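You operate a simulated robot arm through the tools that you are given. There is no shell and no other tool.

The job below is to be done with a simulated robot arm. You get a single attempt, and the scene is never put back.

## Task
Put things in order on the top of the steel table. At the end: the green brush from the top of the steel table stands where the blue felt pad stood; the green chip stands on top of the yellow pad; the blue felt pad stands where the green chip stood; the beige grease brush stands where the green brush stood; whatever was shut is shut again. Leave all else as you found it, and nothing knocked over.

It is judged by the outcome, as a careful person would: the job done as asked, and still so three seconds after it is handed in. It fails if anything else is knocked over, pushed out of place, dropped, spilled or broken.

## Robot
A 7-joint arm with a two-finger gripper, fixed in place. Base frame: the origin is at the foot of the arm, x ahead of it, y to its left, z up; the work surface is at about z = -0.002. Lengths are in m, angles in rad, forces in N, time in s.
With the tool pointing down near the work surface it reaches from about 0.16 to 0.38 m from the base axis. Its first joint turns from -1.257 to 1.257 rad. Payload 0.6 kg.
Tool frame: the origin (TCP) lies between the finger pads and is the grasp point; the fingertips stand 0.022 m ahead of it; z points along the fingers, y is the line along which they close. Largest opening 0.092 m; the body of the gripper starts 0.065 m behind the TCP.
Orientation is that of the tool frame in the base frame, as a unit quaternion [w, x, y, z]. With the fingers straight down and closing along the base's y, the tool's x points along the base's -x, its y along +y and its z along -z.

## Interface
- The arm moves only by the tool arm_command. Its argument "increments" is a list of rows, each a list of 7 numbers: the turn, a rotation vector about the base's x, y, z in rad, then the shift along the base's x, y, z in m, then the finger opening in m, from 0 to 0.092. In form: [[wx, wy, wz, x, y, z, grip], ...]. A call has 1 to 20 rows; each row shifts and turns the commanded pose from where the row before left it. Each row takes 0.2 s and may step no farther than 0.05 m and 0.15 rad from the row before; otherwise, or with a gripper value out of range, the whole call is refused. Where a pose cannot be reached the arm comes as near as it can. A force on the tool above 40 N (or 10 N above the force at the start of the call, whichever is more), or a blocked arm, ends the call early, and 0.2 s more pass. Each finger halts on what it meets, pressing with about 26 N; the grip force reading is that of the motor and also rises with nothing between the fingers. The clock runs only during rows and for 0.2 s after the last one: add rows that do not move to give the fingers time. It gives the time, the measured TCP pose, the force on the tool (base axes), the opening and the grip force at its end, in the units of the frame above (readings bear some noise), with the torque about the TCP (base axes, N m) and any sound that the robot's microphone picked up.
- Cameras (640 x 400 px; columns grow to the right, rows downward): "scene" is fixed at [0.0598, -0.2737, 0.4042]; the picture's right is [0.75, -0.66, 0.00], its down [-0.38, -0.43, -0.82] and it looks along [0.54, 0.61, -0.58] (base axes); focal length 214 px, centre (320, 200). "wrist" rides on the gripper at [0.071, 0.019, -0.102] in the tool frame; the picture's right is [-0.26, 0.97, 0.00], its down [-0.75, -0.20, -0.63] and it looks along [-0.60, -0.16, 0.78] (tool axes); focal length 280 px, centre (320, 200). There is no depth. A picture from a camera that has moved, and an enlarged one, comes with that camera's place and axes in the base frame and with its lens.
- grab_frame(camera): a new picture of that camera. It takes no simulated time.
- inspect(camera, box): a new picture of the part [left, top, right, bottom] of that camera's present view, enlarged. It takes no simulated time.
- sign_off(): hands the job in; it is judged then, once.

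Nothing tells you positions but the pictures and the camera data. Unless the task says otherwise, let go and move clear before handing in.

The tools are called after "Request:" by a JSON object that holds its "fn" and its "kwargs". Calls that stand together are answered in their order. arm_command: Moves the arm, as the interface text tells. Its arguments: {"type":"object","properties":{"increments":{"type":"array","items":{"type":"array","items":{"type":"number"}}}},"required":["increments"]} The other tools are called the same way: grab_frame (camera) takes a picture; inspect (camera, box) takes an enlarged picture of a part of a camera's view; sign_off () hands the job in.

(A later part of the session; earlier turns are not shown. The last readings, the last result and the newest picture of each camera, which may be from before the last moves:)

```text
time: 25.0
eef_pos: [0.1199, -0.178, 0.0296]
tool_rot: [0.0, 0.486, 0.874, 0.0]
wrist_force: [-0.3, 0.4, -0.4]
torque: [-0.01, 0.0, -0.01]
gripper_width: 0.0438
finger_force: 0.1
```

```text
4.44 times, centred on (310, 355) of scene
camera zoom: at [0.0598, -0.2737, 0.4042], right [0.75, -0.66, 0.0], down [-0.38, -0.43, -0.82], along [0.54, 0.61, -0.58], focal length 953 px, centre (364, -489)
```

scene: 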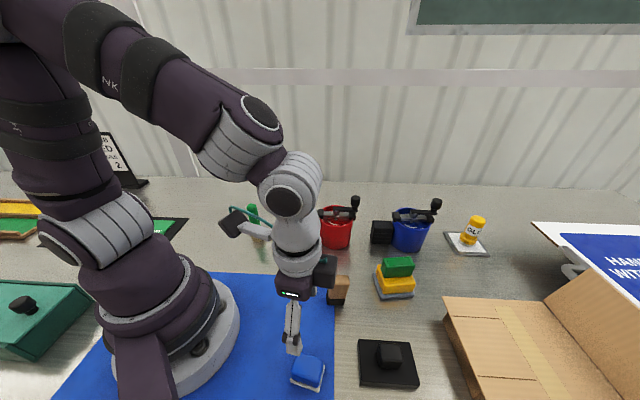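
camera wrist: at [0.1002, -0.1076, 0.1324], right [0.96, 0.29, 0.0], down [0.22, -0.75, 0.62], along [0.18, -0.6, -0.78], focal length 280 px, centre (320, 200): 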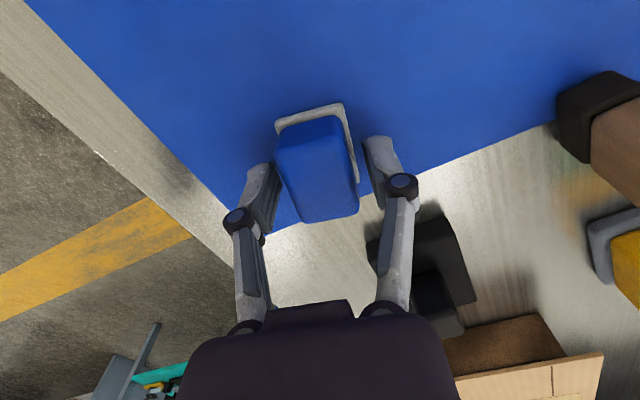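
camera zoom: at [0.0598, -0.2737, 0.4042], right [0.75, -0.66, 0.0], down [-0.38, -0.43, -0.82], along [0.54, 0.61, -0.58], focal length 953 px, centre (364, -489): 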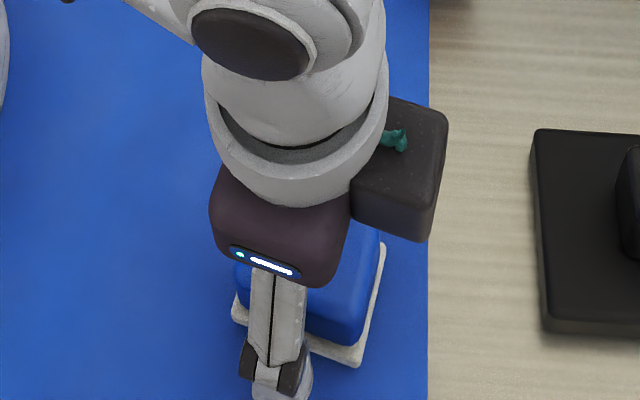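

The pad is between the fingers. I close, then do a small test lift to see whether it holds without slipping.

Request:
{"fn": "arm_command", "kwargs": {"increments": [[0, 0, 0, 0, 0, 0, 0.036], [0, 0, 0, 0, 0, 0, 0.028], [0, 0, 0, 0, 0, 0, 0.02], [0, 0, 0, 0, 0, 0, 0.015], [0, 0, 0, 0, 0, 0, 0.015]]}}

Request:
{"fn": "inspect", "kwargs": {"camera": "wrist", "box": [230, 80, 410, 240]}}

```text
time: 26.2
eef_pos: [0.1218, -0.1777, 0.0304]
tool_rot: [0.0, 0.486, 0.874, 0.0]
wrist_force: [1.5, 1.1, 7.4]
torque: [0.0, -0.02, 0.02]
gripper_width: 0.0324
finger_force: 25.8
```

```text
2.50 times, centred on (320, 160) of wrist
camera zoom: at [0.1003, -0.1076, 0.1325], right [0.96, 0.29, 0.0], down [0.22, -0.75, 0.63], along [0.18, -0.6, -0.78], focal length 701 px, centre (320, 300)
```

zoom: 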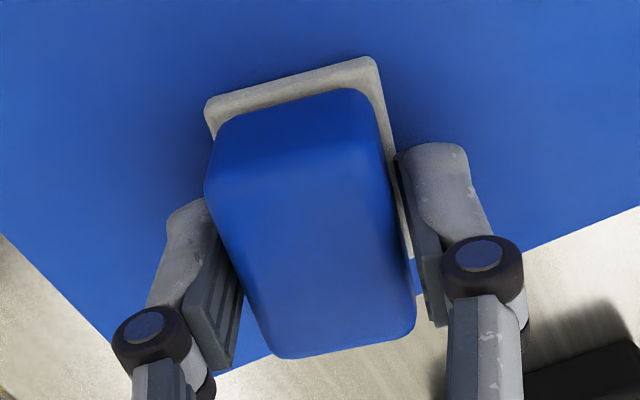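

Gripped at 0.0324 with some upward reaction. I do a slow test lift and check for slip.

Request:
{"fn": "arm_command", "kwargs": {"increments": [[0, 0, 0, 0, 0, 0.001, 0.015], [0, 0, 0, 0, 0, 0.002, 0.015], [0, 0, 0, 0, 0, 0.003, 0.015], [0, 0, 0, 0, 0, 0.004, 0.015], [0, 0, 0, 0, 0, 0, 0.015]]}}

Request:
{"fn": "inspect", "kwargs": {"camera": "wrist", "box": [230, 80, 410, 240]}}

Request:
{"fn": "inspect", "kwargs": {"camera": "scene", "box": [250, 310, 370, 400]}}

```text
time: 27.4
eef_pos: [0.1206, -0.178, 0.0399]
tool_rot: [0.0, 0.486, 0.874, 0.001]
wrist_force: [-0.8, -0.8, -0.1]
torque: [0.01, -0.01, 0.03]
gripper_width: 0.0325
finger_force: 25.3
```

```text
2.50 times, centred on (320, 160) of wrist
camera zoom: at [0.0995, -0.1076, 0.1429], right [0.96, 0.29, 0.0], down [0.22, -0.75, 0.62], along [0.18, -0.6, -0.78], focal length 701 px, centre (320, 300)
```

zoom: 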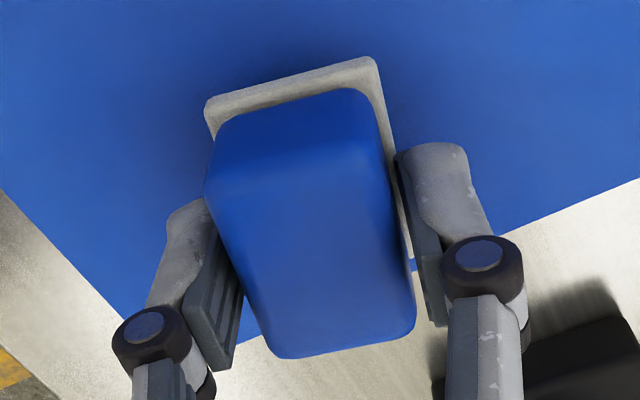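

```text
4.44 times, centred on (310, 355) of scene
camera zoom: at [0.0598, -0.2737, 0.4042], right [0.75, -0.66, 0.0], down [-0.38, -0.43, -0.82], along [0.54, 0.61, -0.58], focal length 953 px, centre (364, -489)
```

zoom: 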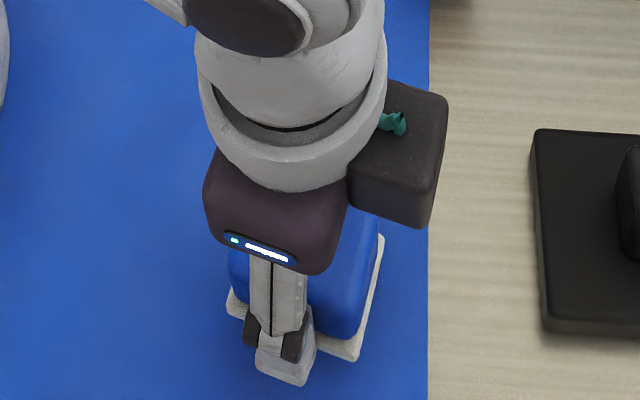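

No slip at all: the pad stays fixed in the grip. I lift gently with smooth ramps.

Request:
{"fn": "arm_command", "kwargs": {"increments": [[0, 0, 0, 0, 0, 0.005, 0.015], [0, 0, 0, 0, 0, 0.01, 0.015], [0, 0, 0, 0, 0, 0.015, 0.015], [0, 0, 0, 0, 0, 0.02, 0.015], [0, 0, 0, 0, 0, 0.02, 0.015], [0, 0, 0, 0, 0, 0.02, 0.015], [0, 0, 0, 0, 0, 0.02, 0.015], [0, 0, 0, 0, 0, 0.02, 0.015], [0, 0, 0, 0, 0, 0.015, 0.015], [0, 0, 0, 0, 0, 0.005, 0.015], [0, 0, 0, 0, 0, 0, 0.015]]}}

Request:
{"fn": "grab_frame", "kwargs": {"camera": "wrist"}}

```text
time: 29.8
eef_pos: [0.1189, -0.1761, 0.1904]
tool_rot: [-0.001, 0.486, 0.874, 0.001]
wrist_force: [0.1, 0.1, -0.3]
torque: [-0.01, 0.01, 0.0]
gripper_width: 0.0327
finger_force: 26.1
```

```text
taken
camera wrist: at [0.099, -0.1064, 0.2921], right [0.96, 0.29, 0.0], down [0.22, -0.75, 0.63], along [0.18, -0.6, -0.78], focal length 280 px, centre (320, 200)
```

wrist: 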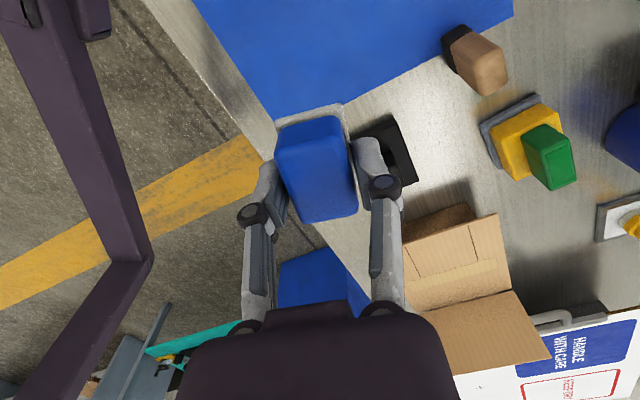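

Held firmly, no slip. Now I swing the blue pad along an arc at constant height to above the chip's old place (0.155, 0.170), ending with yaw 0.4 so the gripper keeps clear of the green brush.

Request:
{"fn": "arm_command", "kwargs": {"increments": [[0, 0, 0.0786, 0.0177, 0.0123, 0, 0.015], [0, 0, 0.0786, 0.0164, 0.0141, 0, 0.015], [0, 0, 0.0786, 0.015, 0.0157, 0, 0.015], [0, 0, 0.0786, 0.0133, 0.0173, 0, 0.015], [0, 0, 0.0786, 0.0116, 0.0185, 0, 0.015], [0, 0, 0.0786, 0.0097, 0.0198, 0, 0.015], [0, 0, 0.0786, 0.0078, 0.0206, 0, 0.015], [0, 0, 0.0786, 0.0056, 0.0214, 0, 0.015], [0, 0, 0.0786, 0.0036, 0.022, 0, 0.015], [0, 0, 0.0786, 0.0012, 0.0222, 0, 0.015], [0, 0, 0.0786, -0.0009, 0.0224, 0, 0.015], [0, 0, 0.0786, -0.0033, 0.0223, 0, 0.015], [0, 0, 0.0786, -0.0054, 0.0219, 0, 0.015], [0, 0, 0.0786, -0.0076, 0.0213, 0, 0.015], [0, 0, 0.0786, -0.0098, 0.0205, 0, 0.015], [0, 0, 0.0786, -0.0118, 0.0196, 0, 0.015], [0, 0, 0.0786, -0.0138, 0.0183, 0, 0.015], [0, 0, 0.0786, -0.0155, 0.0169, 0, 0.015], [0, 0, 0, 0, 0, 0, 0.015]]}}

Request:
{"fn": "grab_frame", "kwargs": {"camera": "wrist"}}

Request:
{"fn": "grab_frame", "kwargs": {"camera": "scene"}}

```text
time: 33.8
eef_pos: [0.1538, 0.1706, 0.191]
tool_rot: [0.0, -0.199, 0.98, 0.0]
wrist_force: [0.0, 0.1, -0.7]
torque: [0.0, 0.0, 0.04]
gripper_width: 0.0325
finger_force: 25.5
```

```text
taken
camera wrist: at [0.0814, 0.1619, 0.2931], right [-0.13, 0.99, 0.0], down [0.77, 0.11, 0.62], along [0.62, 0.08, -0.78], focal length 280 px, centre (320, 200)
```

wrist: 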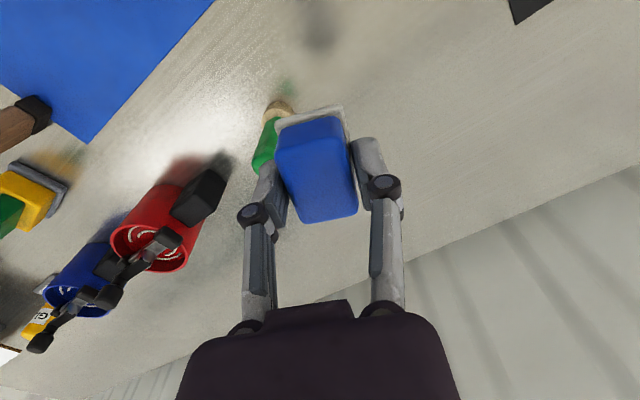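

```text
taken
```

scene: 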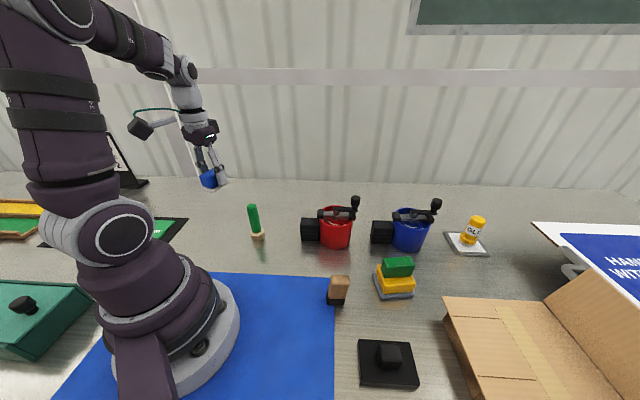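

The pad is above the chip's old spot with clearance to the brush. I lower it to about 1 cm above the table and check.

Request:
{"fn": "arm_command", "kwargs": {"increments": [[0, 0, 0, 0.0006, -0.001, -0.008, 0.015], [0, 0, 0, 0, 0, -0.016, 0.015], [0, 0, 0, 0, 0, -0.02, 0.015], [0, 0, 0, 0, 0, -0.02, 0.015], [0, 0, 0, 0, 0, -0.02, 0.015], [0, 0, 0, 0, 0, -0.02, 0.015], [0, 0, 0, 0, 0, -0.02, 0.015], [0, 0, 0, 0, 0, -0.014, 0.015], [0, 0, 0, 0, 0, -0.008, 0.015], [0, 0, 0, 0, 0, -0.004, 0.015], [0, 0, 0, 0, 0, 0, 0.015]]}}

Request:
{"fn": "grab_frame", "kwargs": {"camera": "wrist"}}

Request:
{"fn": "inspect", "kwargs": {"camera": "scene", "box": [180, 170, 300, 260]}}

```text
time: 36.2
eef_pos: [0.1542, 0.1677, 0.0397]
tool_rot: [0.0, -0.198, 0.98, 0.0]
wrist_force: [0.5, 0.0, -1.4]
torque: [0.0, 0.02, 0.01]
gripper_width: 0.0323
finger_force: 26.2
```

```text
taken
camera wrist: at [0.0818, 0.1593, 0.1422], right [-0.13, 0.99, 0.0], down [0.77, 0.1, 0.62], along [0.62, 0.08, -0.78], focal length 280 px, centre (320, 200)
```

wrist: 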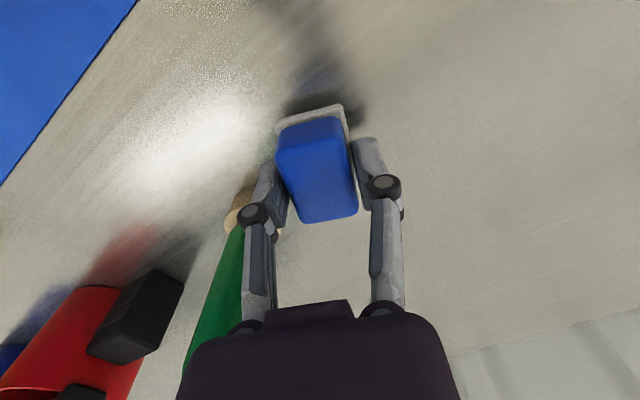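

```text
4.44 times, centred on (240, 215) of scene
camera zoom: at [0.0598, -0.2737, 0.4042], right [0.75, -0.66, 0.0], down [-0.38, -0.43, -0.82], along [0.54, 0.61, -0.58], focal length 953 px, centre (676, 133)
```

zoom: 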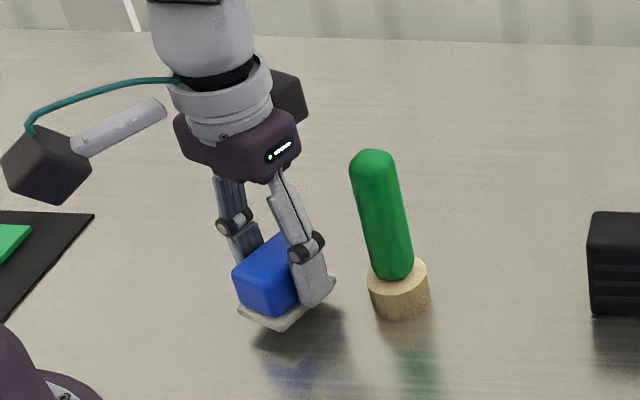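

Clear of the brush and over the spot. I lower the last centimetre in small steps until it touches.

Request:
{"fn": "arm_command", "kwargs": {"increments": [[0, 0, 0, 0, 0, -0.004, 0.015], [0, 0, 0, 0, 0, -0.004, 0.015], [0, 0, 0, 0, 0, -0.001, 0.015], [0, 0, 0, 0, 0, 0, 0.015]]}}

```text
time: 37.2
eef_pos: [0.1537, 0.1693, 0.0312]
tool_rot: [0.0, -0.197, 0.98, -0.001]
wrist_force: [-0.3, 0.2, -0.4]
torque: [0.03, 0.0, -0.03]
gripper_width: 0.0324
finger_force: 26.2
```

Request:
{"fn": "arm_command", "kwargs": {"increments": [[0, 0, 0, 0, 0, -0.001, 0.015], [0, 0, 0, 0, 0, -0.001, 0.015], [0, 0, 0, 0, 0, 0, 0.015]]}}

```text
time: 38.0
eef_pos: [0.1546, 0.1689, 0.0292]
tool_rot: [0.0, -0.198, 0.98, -0.001]
wrist_force: [-0.4, -0.1, -0.4]
torque: [-0.01, -0.03, 0.01]
gripper_width: 0.0325
finger_force: 26.5
```

Request:
{"fn": "arm_command", "kwargs": {"increments": [[0, 0, 0, 0, 0, -0.001, 0.015], [0, 0, 0, 0, 0, 0, 0.015]]}}

Request:
{"fn": "inspect", "kwargs": {"camera": "scene", "box": [200, 200, 280, 260]}}

```text
time: 38.6
eef_pos: [0.1545, 0.1687, 0.0283]
tool_rot: [-0.001, -0.198, 0.98, 0.0]
wrist_force: [-3.2, -4.9, 26.7]
torque: [-0.12, 0.13, 0.01]
gripper_width: 0.0321
finger_force: 25.6
```

```text
6.67 times, centred on (240, 230) of scene
camera zoom: at [0.0597, -0.2737, 0.4042], right [0.75, -0.66, 0.0], down [-0.38, -0.43, -0.82], along [0.54, 0.61, -0.58], focal length 1430 px, centre (853, 0)
```

zoom: 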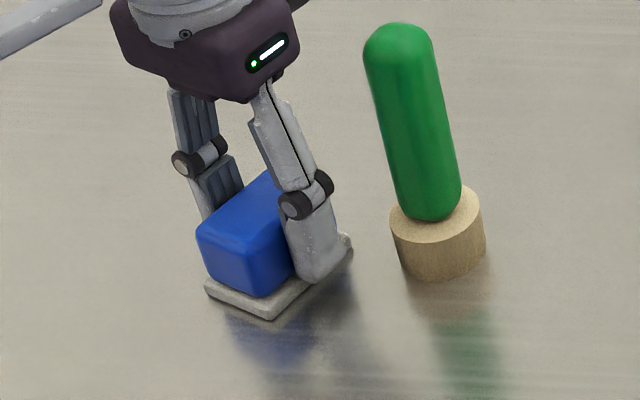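

Contact made. I relieve the pressure, open, and check.

Request:
{"fn": "arm_command", "kwargs": {"increments": [[0, 0, 0, 0, 0, 0.0008, 0.015], [0, 0, 0, 0, 0, 0, 0.033], [0, 0, 0, 0, 0, 0, 0.038], [0, 0, 0, 0, 0, 0, 0.044], [0, 0, 0, 0, 0, 0, 0.046], [0, 0, 0, 0, 0, 0, 0.046]]}}

Request:
{"fn": "inspect", "kwargs": {"camera": "scene", "box": [200, 200, 280, 260]}}

Request:
{"fn": "grab_frame", "kwargs": {"camera": "wrist"}}

```text
time: 40.0
eef_pos: [0.1541, 0.1684, 0.0292]
tool_rot: [0.0, -0.198, 0.98, 0.001]
wrist_force: [0.7, 0.4, -1.0]
torque: [0.0, 0.01, 0.0]
gripper_width: 0.0461
finger_force: 0.1
```

```text
6.67 times, centred on (240, 230) of scene
camera zoom: at [0.0598, -0.2737, 0.4042], right [0.75, -0.66, 0.0], down [-0.38, -0.43, -0.82], along [0.54, 0.61, -0.58], focal length 1430 px, centre (853, 0)
```

zoom: 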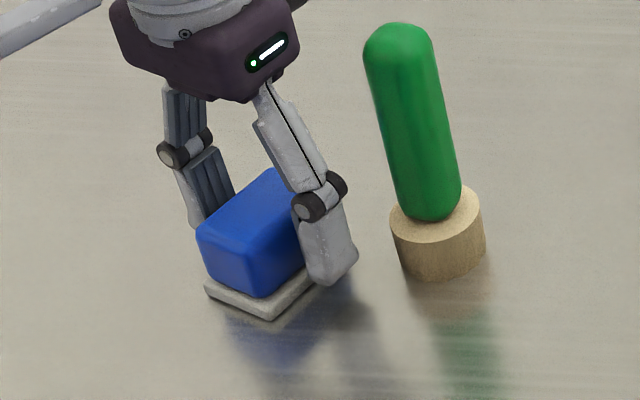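

```text
taken
camera wrist: at [0.0817, 0.1588, 0.1311], right [-0.13, 0.99, 0.0], down [0.77, 0.1, 0.62], along [0.62, 0.08, -0.78], focal length 280 px, centre (320, 200)
```

wrist: 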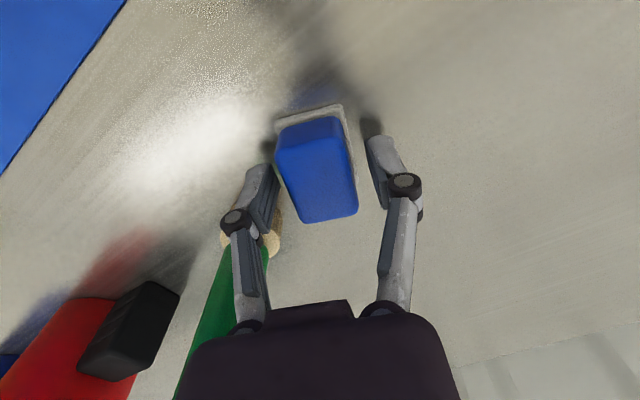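

The blue pad stands where the chip was. I rise, turn to yaw 0 and hover over the green brush to measure it.

Request:
{"fn": "arm_command", "kwargs": {"increments": [[0, 0, 0, 0, 0, 0.02, 0.046], [0, 0, 0, 0, 0, 0.04, 0.046], [0, 0, 0, 0, 0, 0.04, 0.046], [0, 0, 0, 0, 0, 0.04, 0.046], [0, 0, -0.1335, 0.0167, -0.012, 0, 0.046], [0, 0, -0.1335, 0.0167, -0.012, 0, 0.046], [0, 0, -0.1335, 0.0167, -0.012, 0, 0.046], [0, 0, 0, 0, 0, 0, 0.046]]}}

Request:
{"fn": "grab_frame", "kwargs": {"camera": "wrist"}}

Request:
{"fn": "inspect", "kwargs": {"camera": "scene", "box": [190, 180, 310, 270]}}

```text
time: 41.8
eef_pos: [0.2029, 0.132, 0.1694]
tool_rot: [0.0, 0.001, 1.0, 0.0]
wrist_force: [-0.2, 0.8, -0.1]
torque: [0.02, 0.04, -0.02]
gripper_width: 0.0461
finger_force: 0.1
```

```text
taken
camera wrist: at [0.1335, 0.1518, 0.2719], right [0.27, 0.96, 0.0], down [0.75, -0.21, 0.62], along [0.6, -0.17, -0.78], focal length 280 px, centre (320, 200)
```

wrist: 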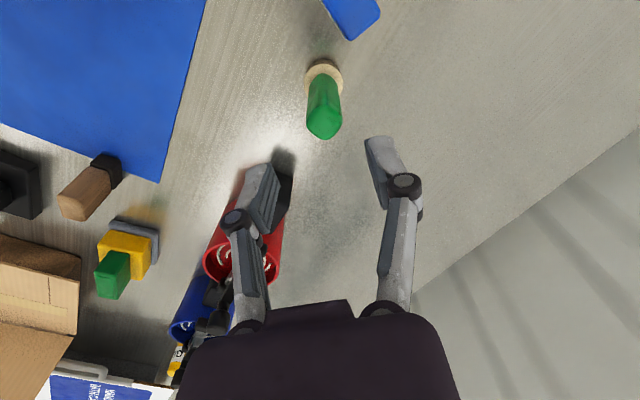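

```text
4.44 times, centred on (250, 225) of scene
camera zoom: at [0.0598, -0.2737, 0.4042], right [0.75, -0.66, 0.0], down [-0.38, -0.43, -0.82], along [0.54, 0.61, -0.58], focal length 953 px, centre (631, 89)
```

zoom: 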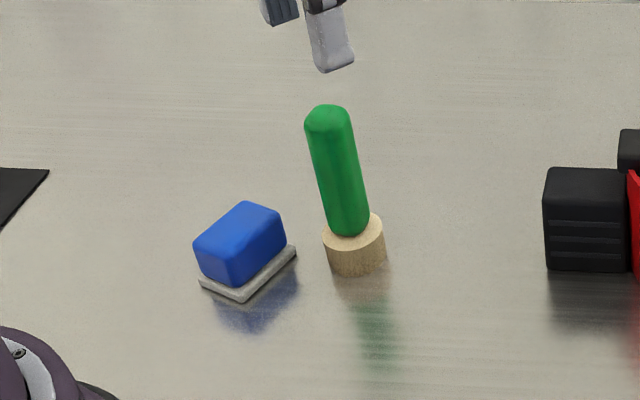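

Request:
{"fn": "inspect", "kwargs": {"camera": "wrist", "box": [280, 40, 380, 150]}}

Request:
{"fn": "inspect", "kwargs": {"camera": "scene", "box": [225, 195, 285, 250]}}

```text
3.64 times, centred on (330, 95) of wrist
camera zoom: at [0.1335, 0.1518, 0.2719], right [0.27, 0.96, 0.0], down [0.75, -0.21, 0.62], along [0.6, -0.17, -0.78], focal length 1020 px, centre (284, 582)
```

zoom: 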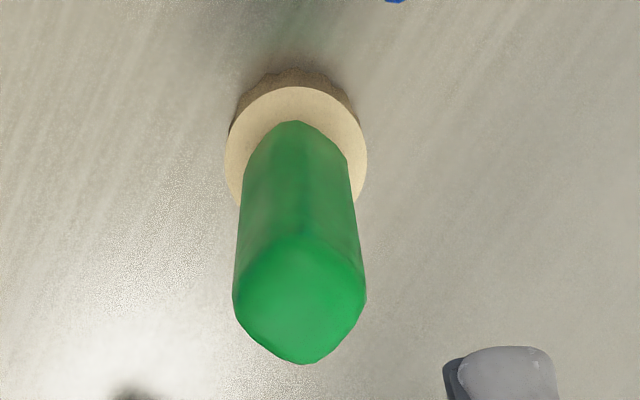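

```text
7.27 times, centred on (255, 222) of scene
camera zoom: at [0.0598, -0.2737, 0.4042], right [0.75, -0.66, 0.0], down [-0.38, -0.43, -0.82], along [0.54, 0.61, -0.58], focal length 1560 px, centre (793, 36)
```

zoom: 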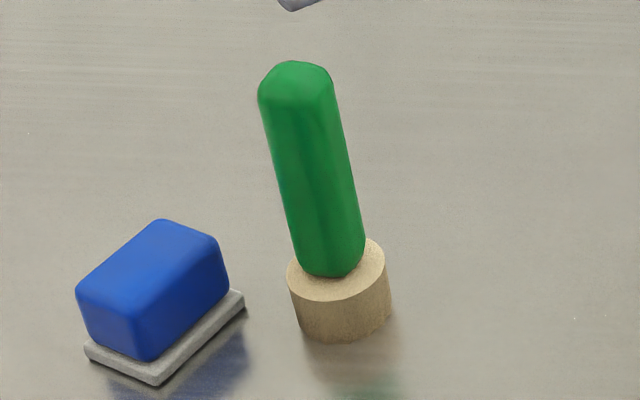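

The brush handle is a chamfered square (faces at ≈28°/118°), axis ≈ (0.205, 0.1345), and the blue pad sits neatly beside it. I turn to yaw ≈0.49 to close on its flats, and come down to just above its top.

Request:
{"fn": "arm_command", "kwargs": {"increments": [[0, 0, 0.1225, 0.0005, 0.0005, 0, 0.042], [0, 0, 0.1225, 0.0005, 0.0005, 0, 0.04], [0, 0, 0.1225, 0, 0.0005, 0, 0.04], [0, 0, 0.1225, 0, 0.0005, -0.01, 0.04], [0, 0, 0, 0, 0, -0.02, 0.04], [0, 0, 0, 0, 0, -0.01, 0.04], [0, 0, 0, 0, 0, 0, 0.04]]}}

Request:
{"fn": "grab_frame", "kwargs": {"camera": "wrist"}}

Request:
{"fn": "inspect", "kwargs": {"camera": "scene", "box": [190, 160, 310, 260]}}

```text
time: 43.4
eef_pos: [0.204, 0.1343, 0.1289]
tool_rot: [0.0, -0.242, 0.97, 0.001]
wrist_force: [0.0, -0.4, -0.1]
torque: [-0.02, 0.01, -0.01]
gripper_width: 0.0399
finger_force: 0.0
```

```text
taken
camera wrist: at [0.1334, 0.1186, 0.2305], right [-0.22, 0.98, 0.0], down [0.76, 0.17, 0.62], along [0.61, 0.14, -0.78], focal length 280 px, centre (320, 200)
```

wrist: 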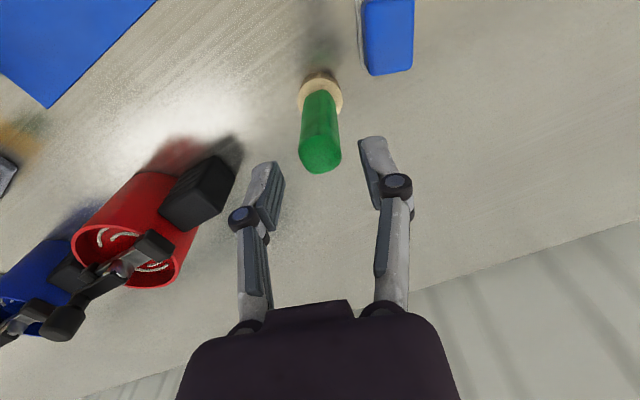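

```text
4.00 times, centred on (250, 210) of scene
camera zoom: at [0.0598, -0.2737, 0.4042], right [0.75, -0.66, 0.0], down [-0.38, -0.43, -0.82], along [0.54, 0.61, -0.58], focal length 858 px, centre (600, 160)
```

zoom: 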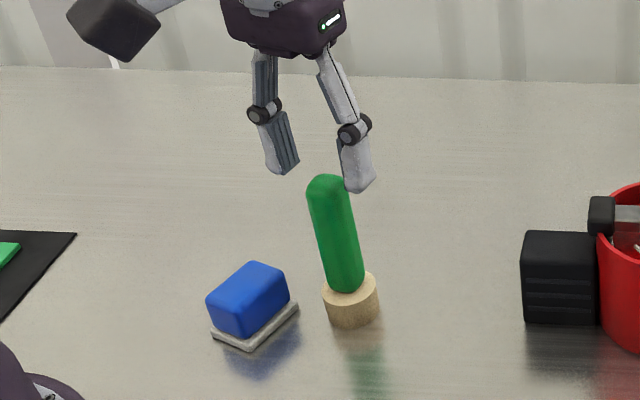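

Request:
{"fn": "inspect", "kwargs": {"camera": "wrist", "box": [270, 60, 370, 180]}}

```text
3.33 times, centred on (320, 120) of wrist
camera zoom: at [0.1334, 0.1186, 0.2305], right [-0.22, 0.98, 0.0], down [0.76, 0.17, 0.62], along [0.61, 0.14, -0.78], focal length 935 px, centre (320, 467)
```

zoom: 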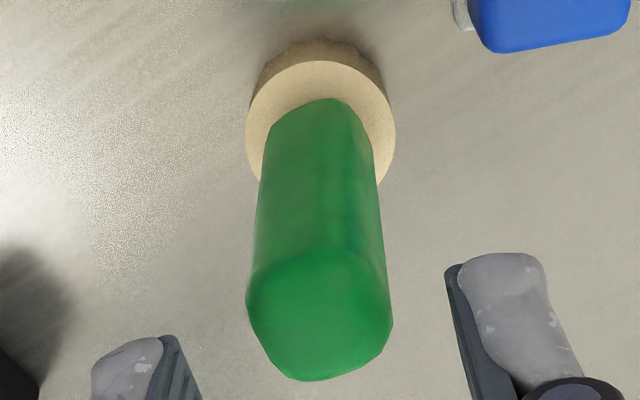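

The brush is centred between the fingers (axis ≈ (0.205, 0.135)). I lower around the handle to mid-height, keeping the fingertips above the wooden foot.

Request:
{"fn": "arm_command", "kwargs": {"increments": [[0, 0, 0, 0, 0, -0.015, 0.04], [0, 0, 0, 0, 0, -0.015, 0.04], [0, 0, 0, 0, 0, -0.015, 0.04], [0, 0, 0, 0, 0, -0.015, 0.04], [0, 0, 0, 0, 0, -0.01, 0.04], [0, 0, 0, 0, 0, 0, 0.04]]}}

Request:
{"fn": "grab_frame", "kwargs": {"camera": "wrist"}}

Request:
{"fn": "inspect", "kwargs": {"camera": "scene", "box": [200, 170, 300, 250]}}

```text
time: 44.8
eef_pos: [0.2047, 0.1329, 0.0598]
tool_rot: [0.0, -0.242, 0.97, 0.0]
wrist_force: [-1.3, 0.8, -0.3]
torque: [0.03, 0.0, -0.02]
gripper_width: 0.0401
finger_force: 0.1
```

```text
taken
camera wrist: at [0.1342, 0.1175, 0.1621], right [-0.22, 0.98, 0.0], down [0.76, 0.17, 0.62], along [0.61, 0.14, -0.78], focal length 280 px, centre (320, 200)
```

wrist: 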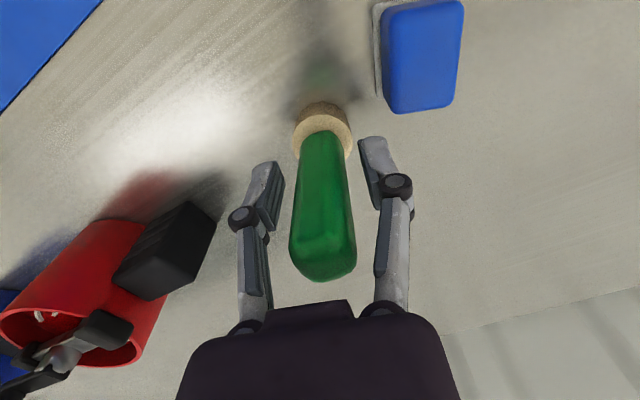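

```text
5.00 times, centred on (250, 210) of scene
camera zoom: at [0.0598, -0.2737, 0.4042], right [0.75, -0.66, 0.0], down [-0.38, -0.43, -0.82], along [0.54, 0.61, -0.58], focal length 1072 px, centre (670, 150)
```

zoom: 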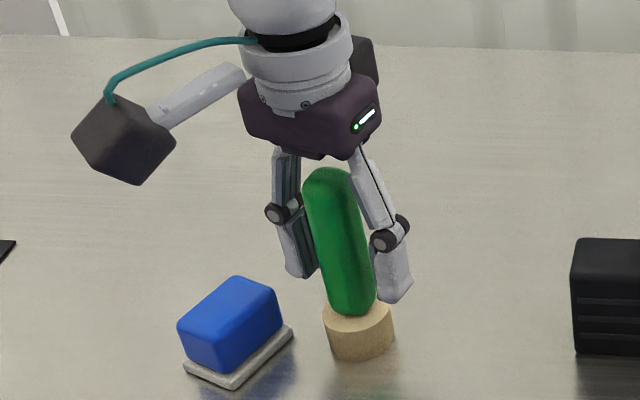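

Fingers straddle the handle and clear the foot. I close and then do a slow test lift.

Request:
{"fn": "arm_command", "kwargs": {"increments": [[0, 0, 0, 0, 0, 0, 0.033], [0, 0, 0, 0, 0, 0, 0.027], [0, 0, 0, 0, 0, 0, 0.021], [0, 0, 0, 0, 0, 0, 0.015], [0, 0, 0, 0, 0, 0, 0.01], [0, 0, 0, 0, 0, 0, 0.01]]}}

Request:
{"fn": "inspect", "kwargs": {"camera": "wrist", "box": [220, 80, 430, 310]}}

Request:
{"fn": "inspect", "kwargs": {"camera": "scene", "box": [200, 170, 300, 250]}}

```text
time: 46.2
eef_pos: [0.2044, 0.1325, 0.0601]
tool_rot: [0.0, -0.241, 0.97, 0.0]
wrist_force: [0.3, 0.5, 3.0]
torque: [0.01, 0.02, -0.02]
gripper_width: 0.0209
finger_force: 26.0
```

```text
1.74 times, centred on (325, 195) of wrist
camera zoom: at [0.1342, 0.1174, 0.1623], right [-0.22, 0.98, 0.0], down [0.76, 0.17, 0.62], along [0.61, 0.14, -0.78], focal length 488 px, centre (311, 209)
```

zoom: 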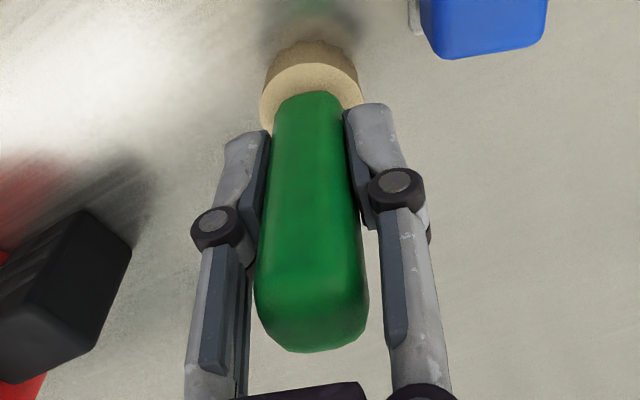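

```text
5.00 times, centred on (250, 210) of scene
camera zoom: at [0.0598, -0.2737, 0.4042], right [0.75, -0.66, 0.0], down [-0.38, -0.43, -0.82], along [0.54, 0.61, -0.58], focal length 1072 px, centre (670, 150)
```

zoom: 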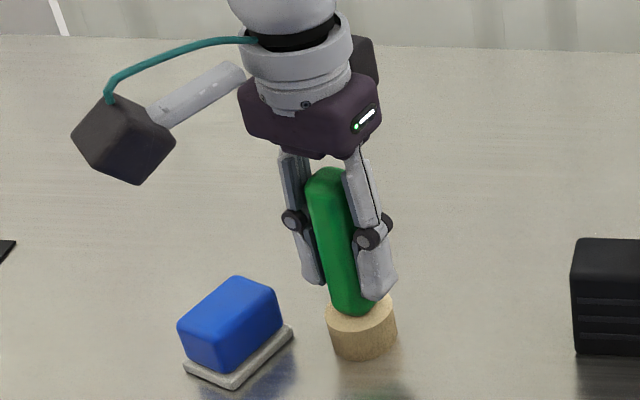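

Request:
{"fn": "arm_command", "kwargs": {"increments": [[0, 0, 0, 0, 0, 0.001, 0.01], [0, 0, 0, 0, 0, 0.002, 0.01], [0, 0, 0, 0, 0, 0.003, 0.01], [0, 0, 0, 0, 0, 0.004, 0.01], [0, 0, 0, 0, 0, 0, 0.01]]}}

Request:
{"fn": "inspect", "kwargs": {"camera": "wrist", "box": [220, 80, 430, 310]}}

Request:
{"fn": "inspect", "kwargs": {"camera": "scene", "box": [200, 170, 300, 250]}}

```text
time: 47.4
eef_pos: [0.2052, 0.1329, 0.0689]
tool_rot: [0.0, -0.241, 0.97, 0.0]
wrist_force: [-1.1, -1.0, -0.2]
torque: [-0.04, 0.01, -0.03]
gripper_width: 0.0211
finger_force: 26.0
```

```text
1.74 times, centred on (325, 195) of wrist
camera zoom: at [0.1344, 0.118, 0.1717], right [-0.22, 0.98, 0.0], down [0.76, 0.17, 0.62], along [0.61, 0.14, -0.78], focal length 488 px, centre (311, 209)
```

zoom: 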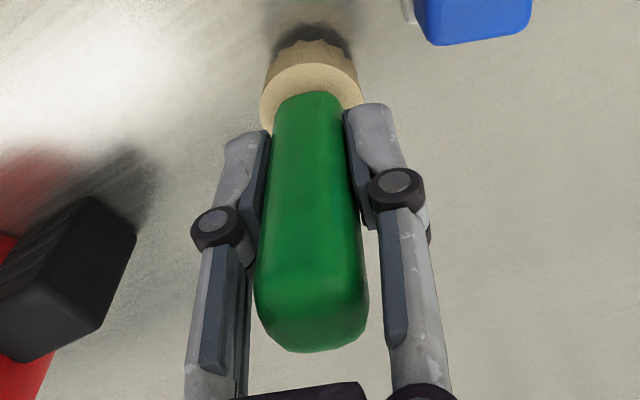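

```text
5.00 times, centred on (250, 210) of scene
camera zoom: at [0.0598, -0.2737, 0.4042], right [0.75, -0.66, 0.0], down [-0.38, -0.43, -0.82], along [0.54, 0.61, -0.58], focal length 1072 px, centre (670, 150)
```

zoom: 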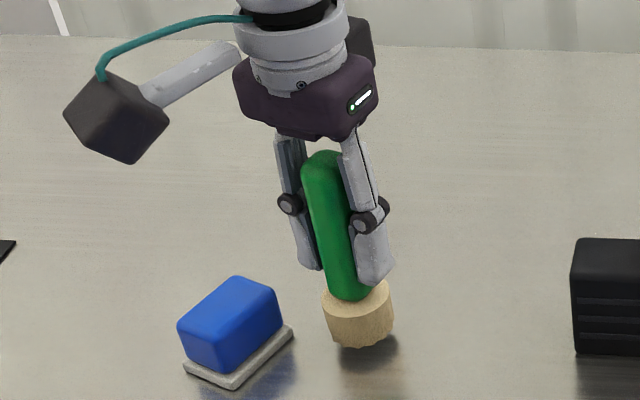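

The brush is held with no slip. I lift it and swing it along an arc to above the blue pad's old place (0.121, -0.177).

Request:
{"fn": "arm_command", "kwargs": {"increments": [[0, 0, 0, 0, 0, 0.005, 0.01], [0, 0, 0, 0, 0, 0.01, 0.01], [0, 0, 0, 0, 0, 0.015, 0.01], [0, 0, 0, 0, 0, 0.02, 0.01], [0, 0, 0, 0, 0, 0.02, 0.01], [0, 0, 0, 0, 0, 0.02, 0.01], [0, 0, 0, 0, 0, 0.015, 0.01], [0, 0, 0, 0, 0, 0.005, 0.01], [0, 0, 0, 0, 0, 0, 0.01]]}}

Request:
{"fn": "arm_command", "kwargs": {"increments": [[0, 0, -0.0876, 0.0097, -0.02, 0, 0.01], [0, 0, -0.0876, 0.0078, -0.0207, 0, 0.01], [0, 0, -0.0876, 0.0058, -0.0211, 0, 0.01], [0, 0, -0.0876, 0.0038, -0.0214, 0, 0.01], [0, 0, -0.0876, 0.0019, -0.0216, 0, 0.01], [0, 0, -0.0876, -0.0002, -0.0214, 0, 0.01], [0, 0, -0.0876, -0.002, -0.0212, 0, 0.01], [0, 0, -0.0876, -0.004, -0.0208, 0, 0.01], [0, 0, -0.0876, -0.0059, -0.0201, 0, 0.01], [0, 0, -0.0876, -0.0076, -0.0194, 0, 0.01], [0, 0, -0.0876, -0.0092, -0.0184, 0, 0.01], [0, 0, -0.0876, -0.0108, -0.0174, 0, 0.01], [0, 0, -0.0876, -0.0123, -0.0162, 0, 0.01], [0, 0, -0.0876, -0.0136, -0.0149, 0, 0.01], [0, 0, -0.0876, -0.0148, -0.0135, 0, 0.01], [0, 0, -0.0876, -0.0158, -0.0119, 0, 0.01], [0, 0, -0.0876, -0.0168, -0.0104, 0, 0.01], [0, 0, 0, 0, 0, 0, 0.01]]}}

Request:
{"fn": "grab_frame", "kwargs": {"camera": "wrist"}}

Request:
{"fn": "grab_frame", "kwargs": {"camera": "scene"}}

```text
time: 49.4
eef_pos: [0.2064, 0.1348, 0.1787]
tool_rot: [0.0, -0.242, 0.97, 0.0]
wrist_force: [0.0, -0.7, -1.0]
torque: [-0.01, -0.04, 0.03]
gripper_width: 0.0211
finger_force: 26.4
```

```text
time: 53.2
eef_pos: [0.1203, -0.1753, 0.1788]
tool_rot: [0.0, 0.48, 0.877, 0.0]
wrist_force: [-0.1, -0.2, -0.3]
torque: [0.01, 0.01, -0.03]
gripper_width: 0.0211
finger_force: 26.3
```

```text
taken
camera wrist: at [0.0992, -0.1052, 0.2816], right [0.95, 0.3, 0.0], down [0.23, -0.74, 0.62], along [0.19, -0.6, -0.78], focal length 280 px, centre (320, 200)
```

wrist: 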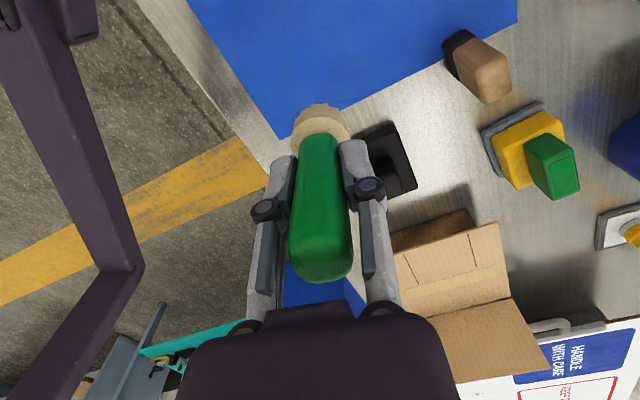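

```text
taken
```

scene: 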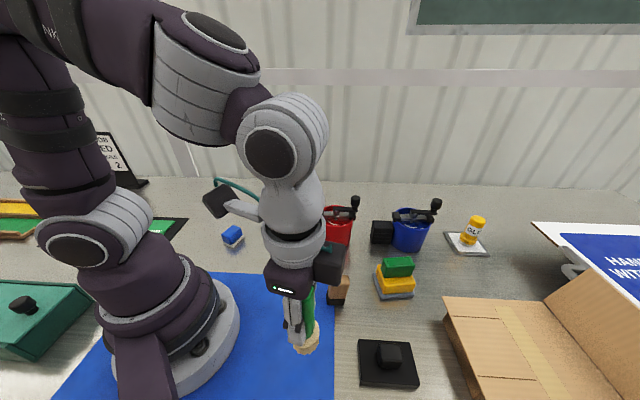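

The brush is over the target. I lower to about 1 cm above the mat and check.

Request:
{"fn": "arm_command", "kwargs": {"increments": [[0, 0, 0, -0.0006, -0.0016, -0.007, 0.01], [0, 0, 0, 0, 0, -0.015, 0.01], [0, 0, 0, 0, 0, -0.02, 0.01], [0, 0, 0, 0, 0, -0.02, 0.01], [0, 0, 0, 0, 0, -0.02, 0.01], [0, 0, 0, 0, 0, -0.015, 0.01], [0, 0, 0, 0, 0, -0.007, 0.01], [0, 0, 0, 0, 0, -0.003, 0.01], [0, 0, 0, 0, 0, 0, 0.01]]}}

Request:
{"fn": "inspect", "kwargs": {"camera": "scene", "box": [250, 270, 370, 390]}}

Request:
{"fn": "inspect", "kwargs": {"camera": "wrist", "box": [240, 80, 420, 300]}}

```text
time: 55.2
eef_pos: [0.1211, -0.1782, 0.0722]
tool_rot: [0.0, 0.48, 0.877, -0.001]
wrist_force: [-0.1, -0.4, -0.5]
torque: [0.01, 0.01, 0.02]
gripper_width: 0.021
finger_force: 25.4
```

```text
3.33 times, centred on (310, 330) of scene
camera zoom: at [0.0598, -0.2737, 0.4042], right [0.75, -0.66, 0.0], down [-0.38, -0.43, -0.82], along [0.54, 0.61, -0.58], focal length 715 px, centre (353, -233)
```

zoom: 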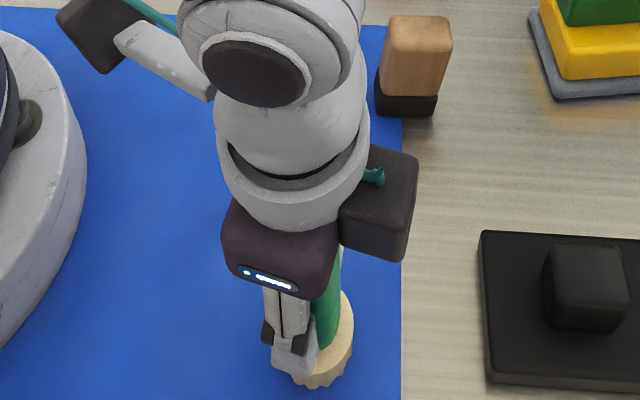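

```text
1.82 times, centred on (330, 190) of wrist
camera zoom: at [0.0986, -0.1068, 0.1737], right [0.95, 0.3, 0.0], down [0.23, -0.74, 0.62], along [0.19, -0.6, -0.78], focal length 510 px, centre (302, 218)
```

zoom: 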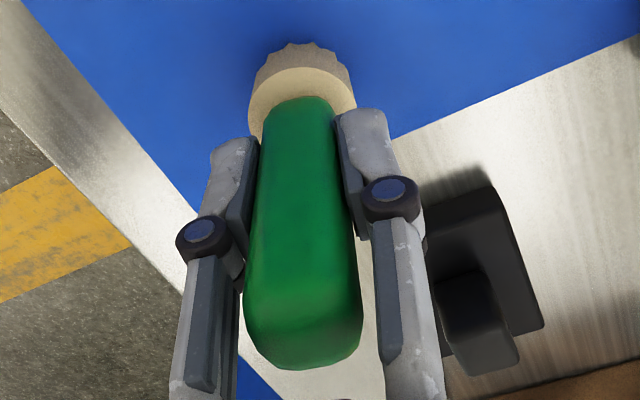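

No slip, position (0.121, -0.177). I lower the last bit in small steps.

Request:
{"fn": "arm_command", "kwargs": {"increments": [[0, 0, 0, 0, 0, -0.004, 0.01], [0, 0, 0, 0, 0, -0.003, 0.01], [0, 0, 0, 0, 0, -0.0015, 0.01], [0, 0, 0, 0, 0, 0, 0.01]]}}

```text
time: 56.2
eef_pos: [0.1202, -0.1782, 0.0626]
tool_rot: [-0.001, 0.48, 0.877, 0.0]
wrist_force: [-0.3, -0.3, 1.0]
torque: [0.01, 0.0, -0.01]
gripper_width: 0.0212
finger_force: 26.1
```

Request:
{"fn": "arm_command", "kwargs": {"increments": [[0, 0, 0, 0, 0, -0.001, 0.01], [0, 0, 0, 0, 0, 0, 0.01]]}}

```text
time: 56.8
eef_pos: [0.1203, -0.1763, 0.0626]
tool_rot: [0.0, 0.481, 0.877, 0.0]
wrist_force: [0.1, -0.7, 0.2]
torque: [-0.01, -0.02, 0.02]
gripper_width: 0.0211
finger_force: 26.1
```

Request:
{"fn": "arm_command", "kwargs": {"increments": [[0, 0, 0, 0, 0, -0.001, 0.01], [0, 0, 0, 0, 0, 0, 0.01]]}}

Request:
{"fn": "inspect", "kwargs": {"camera": "scene", "box": [270, 320, 360, 400]}}

```text
time: 57.4
eef_pos: [0.1196, -0.1795, 0.0623]
tool_rot: [0.0, 0.48, 0.877, 0.0]
wrist_force: [-2.7, 5.1, 21.7]
torque: [0.28, 0.16, 0.02]
gripper_width: 0.0212
finger_force: 25.6
```

```text
5.00 times, centred on (315, 360) of scene
camera zoom: at [0.0597, -0.2736, 0.4042], right [0.75, -0.66, 0.0], down [-0.38, -0.43, -0.82], along [0.54, 0.61, -0.58], focal length 1072 px, centre (345, -600)
```

zoom: 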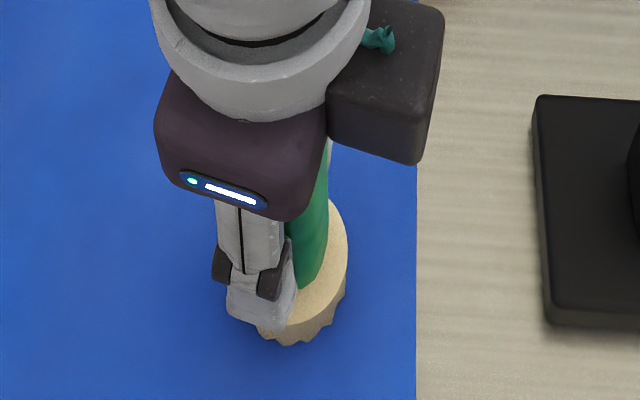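

Contact. I ease off slightly and open slowly so that the brush settles on its foot.

Request:
{"fn": "arm_command", "kwargs": {"increments": [[0, 0, 0, 0, 0, 0.0009, 0.01], [0, 0, 0, 0, 0, 0, 0.01]]}}

```text
time: 58.0
eef_pos: [0.1194, -0.1776, 0.0626]
tool_rot: [0.0, 0.48, 0.877, 0.0]
wrist_force: [0.5, -0.2, -1.0]
torque: [-0.03, 0.02, 0.0]
gripper_width: 0.0212
finger_force: 25.9
```

Request:
{"fn": "arm_command", "kwargs": {"increments": [[0, 0, 0, 0, 0, -0.0004, 0.01], [0, 0, 0, 0, 0, 0, 0.0215], [0, 0, 0, 0, 0, 0, 0.0235], [0, 0, 0, 0, 0, 0, 0.026], [0, 0, 0, 0, 0, 0, 0.03], [0, 0, 0, 0, 0, 0, 0.036], [0, 0, 0, 0, 0, 0, 0.042], [0, 0, 0, 0, 0, 0, 0.042]]}}

Request:
{"fn": "inspect", "kwargs": {"camera": "scene", "box": [270, 320, 360, 400]}}

Request:
{"fn": "grab_frame", "kwargs": {"camera": "wrist"}}

```text
time: 59.8
eef_pos: [0.1201, -0.1781, 0.0612]
tool_rot: [0.0, 0.48, 0.877, 0.001]
wrist_force: [-0.2, 1.2, 0.1]
torque: [0.01, 0.0, 0.01]
gripper_width: 0.0421
finger_force: 0.1
```

```text
5.00 times, centred on (315, 360) of scene
camera zoom: at [0.0598, -0.2737, 0.4042], right [0.75, -0.66, 0.0], down [-0.38, -0.43, -0.82], along [0.54, 0.61, -0.58], focal length 1072 px, centre (345, -600)
```

zoom: 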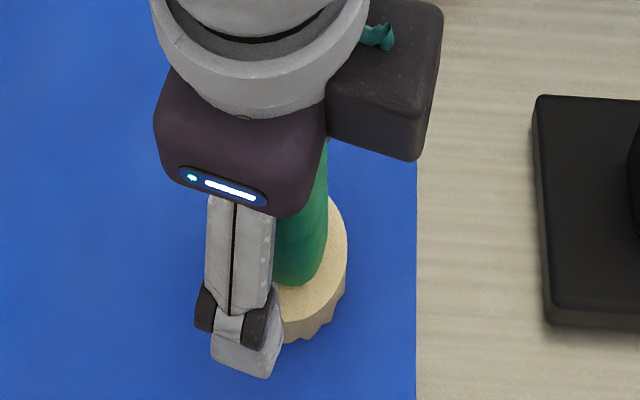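

```text
taken
camera wrist: at [0.0991, -0.1071, 0.1641], right [0.95, 0.3, 0.0], down [0.23, -0.74, 0.62], along [0.19, -0.6, -0.78], focal length 280 px, centre (320, 200)
```

wrist: 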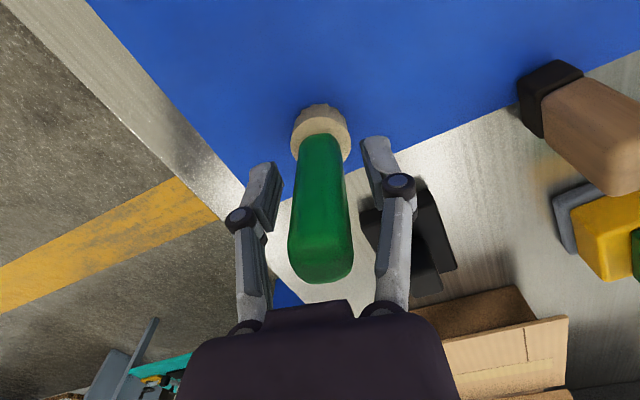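

The green brush stands freely on the blue pad's old spot. I rise clear and go over the beige brush to measure it.

Request:
{"fn": "arm_command", "kwargs": {"increments": [[0, 0, 0, 0, 0, 0.01, 0.042], [0, 0, 0, 0, 0, 0.02, 0.042], [0, 0, 0, 0, 0, 0.03, 0.045], [0, 0, 0, 0, 0, 0.04, 0.05], [0, 0, 0, 0, 0, 0.01, 0.05], [0, 0, 0.05, 0.0285, 0.014, 0, 0.05], [0, 0, 0.05, 0.0285, 0.014, 0, 0.05], [0, 0, 0.05, 0.0285, 0.014, 0, 0.05], [0, 0, 0.05, 0.0285, 0.014, 0, 0.05], [0, 0, 0, 0, 0, 0, 0.05]]}}

Request:
{"fn": "grab_frame", "kwargs": {"camera": "wrist"}}

Request:
{"fn": "grab_frame", "kwargs": {"camera": "scene"}}

```text
time: 62.0
eef_pos: [0.2371, -0.1221, 0.1736]
tool_rot: [0.001, 0.39, 0.921, 0.0]
wrist_force: [-0.7, -0.2, -0.1]
torque: [-0.02, -0.02, 0.02]
gripper_width: 0.0499
finger_force: 0.0
```

```text
taken
camera wrist: at [0.2011, -0.0571, 0.276], right [0.88, 0.48, 0.0], down [0.38, -0.68, 0.62], along [0.3, -0.55, -0.78], focal length 280 px, centre (320, 200)
```

wrist: 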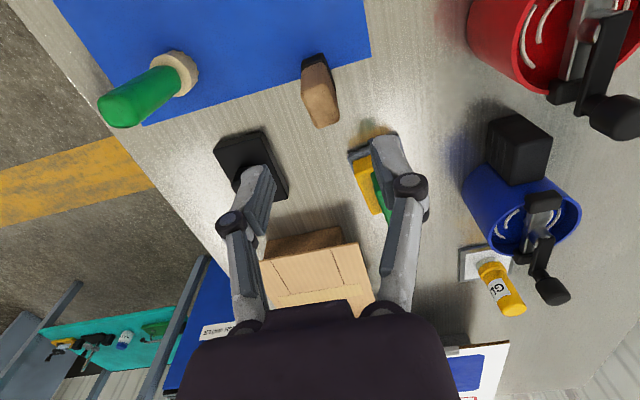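

```text
taken
```

scene: 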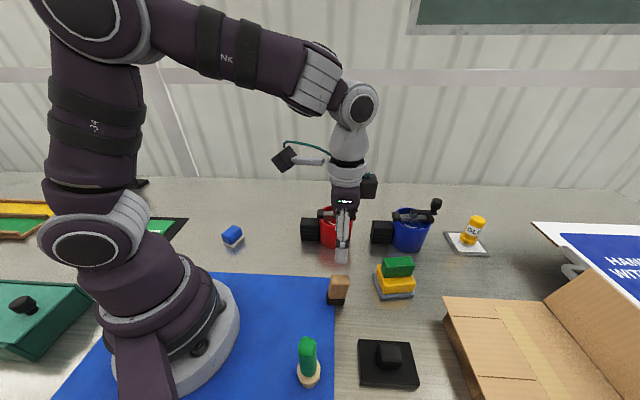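

Request:
{"fn": "inspect", "kwargs": {"camera": "wrist", "box": [280, 40, 360, 140]}}

Request:
{"fn": "inspect", "kwargs": {"camera": "scene", "box": [310, 260, 370, 315]}}

Request:
{"fn": "inspect", "kwargs": {"camera": "scene", "box": [270, 320, 350, 400]}}

```text
4.00 times, centred on (320, 90) of wrist
camera zoom: at [0.2011, -0.0571, 0.276], right [0.88, 0.48, 0.0], down [0.38, -0.68, 0.62], along [0.3, -0.55, -0.78], focal length 1122 px, centre (320, 640)
```

zoom: 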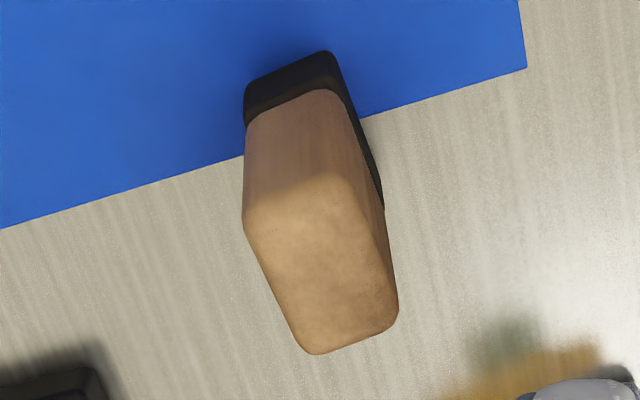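

```text
7.27 times, centred on (340, 288) of scene
camera zoom: at [0.0598, -0.2737, 0.4042], right [0.75, -0.66, 0.0], down [-0.38, -0.43, -0.82], along [0.54, 0.61, -0.58], focal length 1560 px, centre (174, -436)
```

zoom: 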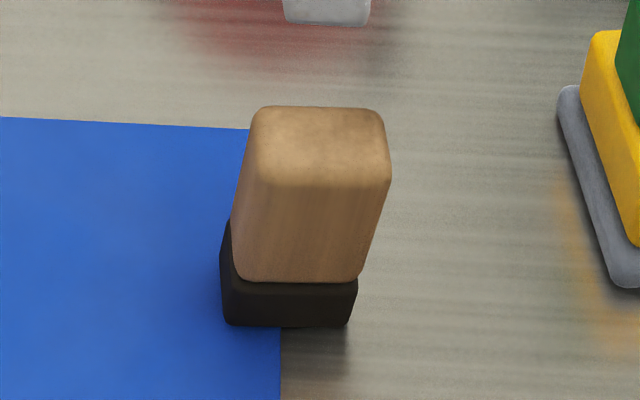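

```text
5.00 times, centred on (310, 360) of scene
camera zoom: at [0.0598, -0.2737, 0.4042], right [0.75, -0.66, 0.0], down [-0.38, -0.43, -0.82], along [0.54, 0.61, -0.58], focal length 1072 px, centre (370, -600)
```

zoom: 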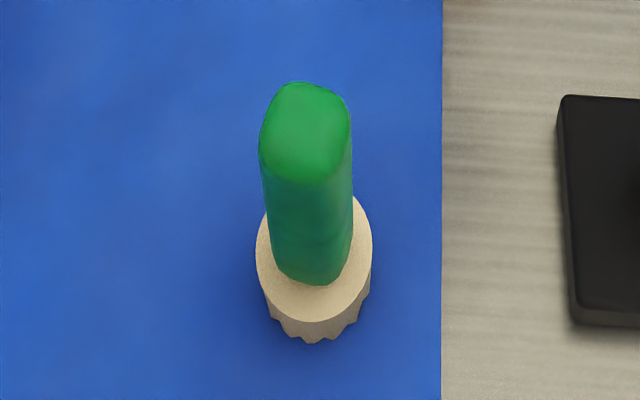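

Green brush is standing at ≈ (0.120, -0.177). Beige brush: centre ≈ (0.235, -0.122), long axis ≈ -43°, height ≈ 0.067, with black bristles up to ≈ 0.016. I align and lower over it.

Request:
{"fn": "arm_command", "kwargs": {"increments": [[0, 0, 0.05, -0.001, -0.0015, 0, 0.048], [0, 0, 0, 0, 0, -0.02, 0.046], [0, 0, 0, 0, 0, -0.03, 0.046], [0, 0, 0, 0, 0, -0.025, 0.046], [0, 0, 0, 0, 0, 0, 0.046]]}}

Request:
{"fn": "grab_frame", "kwargs": {"camera": "wrist"}}

Request:
{"fn": "inspect", "kwargs": {"camera": "scene", "box": [290, 220, 400, 315]}}

```text
time: 63.2
eef_pos: [0.2337, -0.1215, 0.0967]
tool_rot: [0.0, 0.368, 0.93, 0.0]
wrist_force: [0.3, 0.2, -0.3]
torque: [0.01, -0.04, 0.0]
gripper_width: 0.046
finger_force: 0.0
```

```text
taken
camera wrist: at [0.1957, -0.0592, 0.1981], right [0.85, 0.53, 0.0], down [0.41, -0.66, 0.62], along [0.33, -0.53, -0.78], focal length 280 px, centre (320, 200)
```

wrist: 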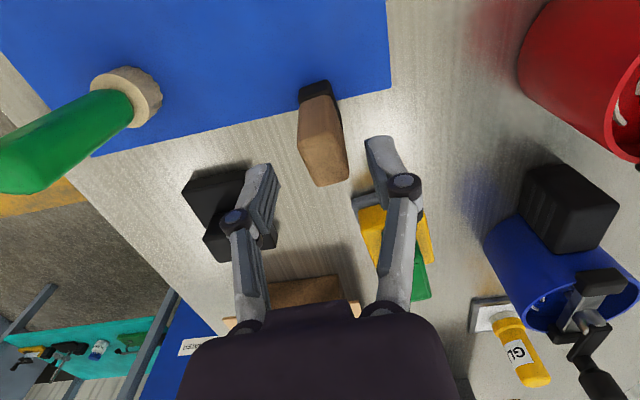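

```text
4.21 times, centred on (345, 268) of scene
camera zoom: at [0.0598, -0.2737, 0.4042], right [0.75, -0.66, 0.0], down [-0.38, -0.43, -0.82], along [0.54, 0.61, -0.58], focal length 903 px, centre (215, -84)
```

zoom: 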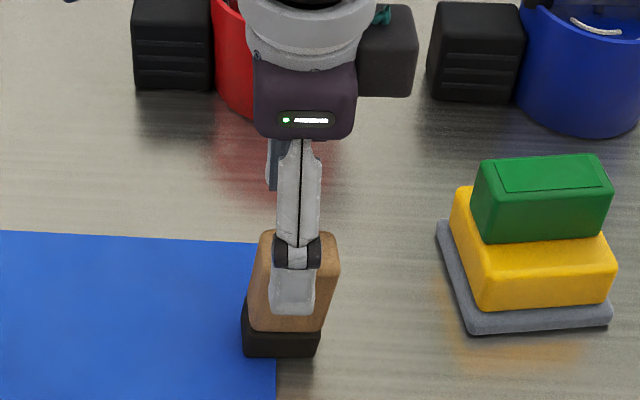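

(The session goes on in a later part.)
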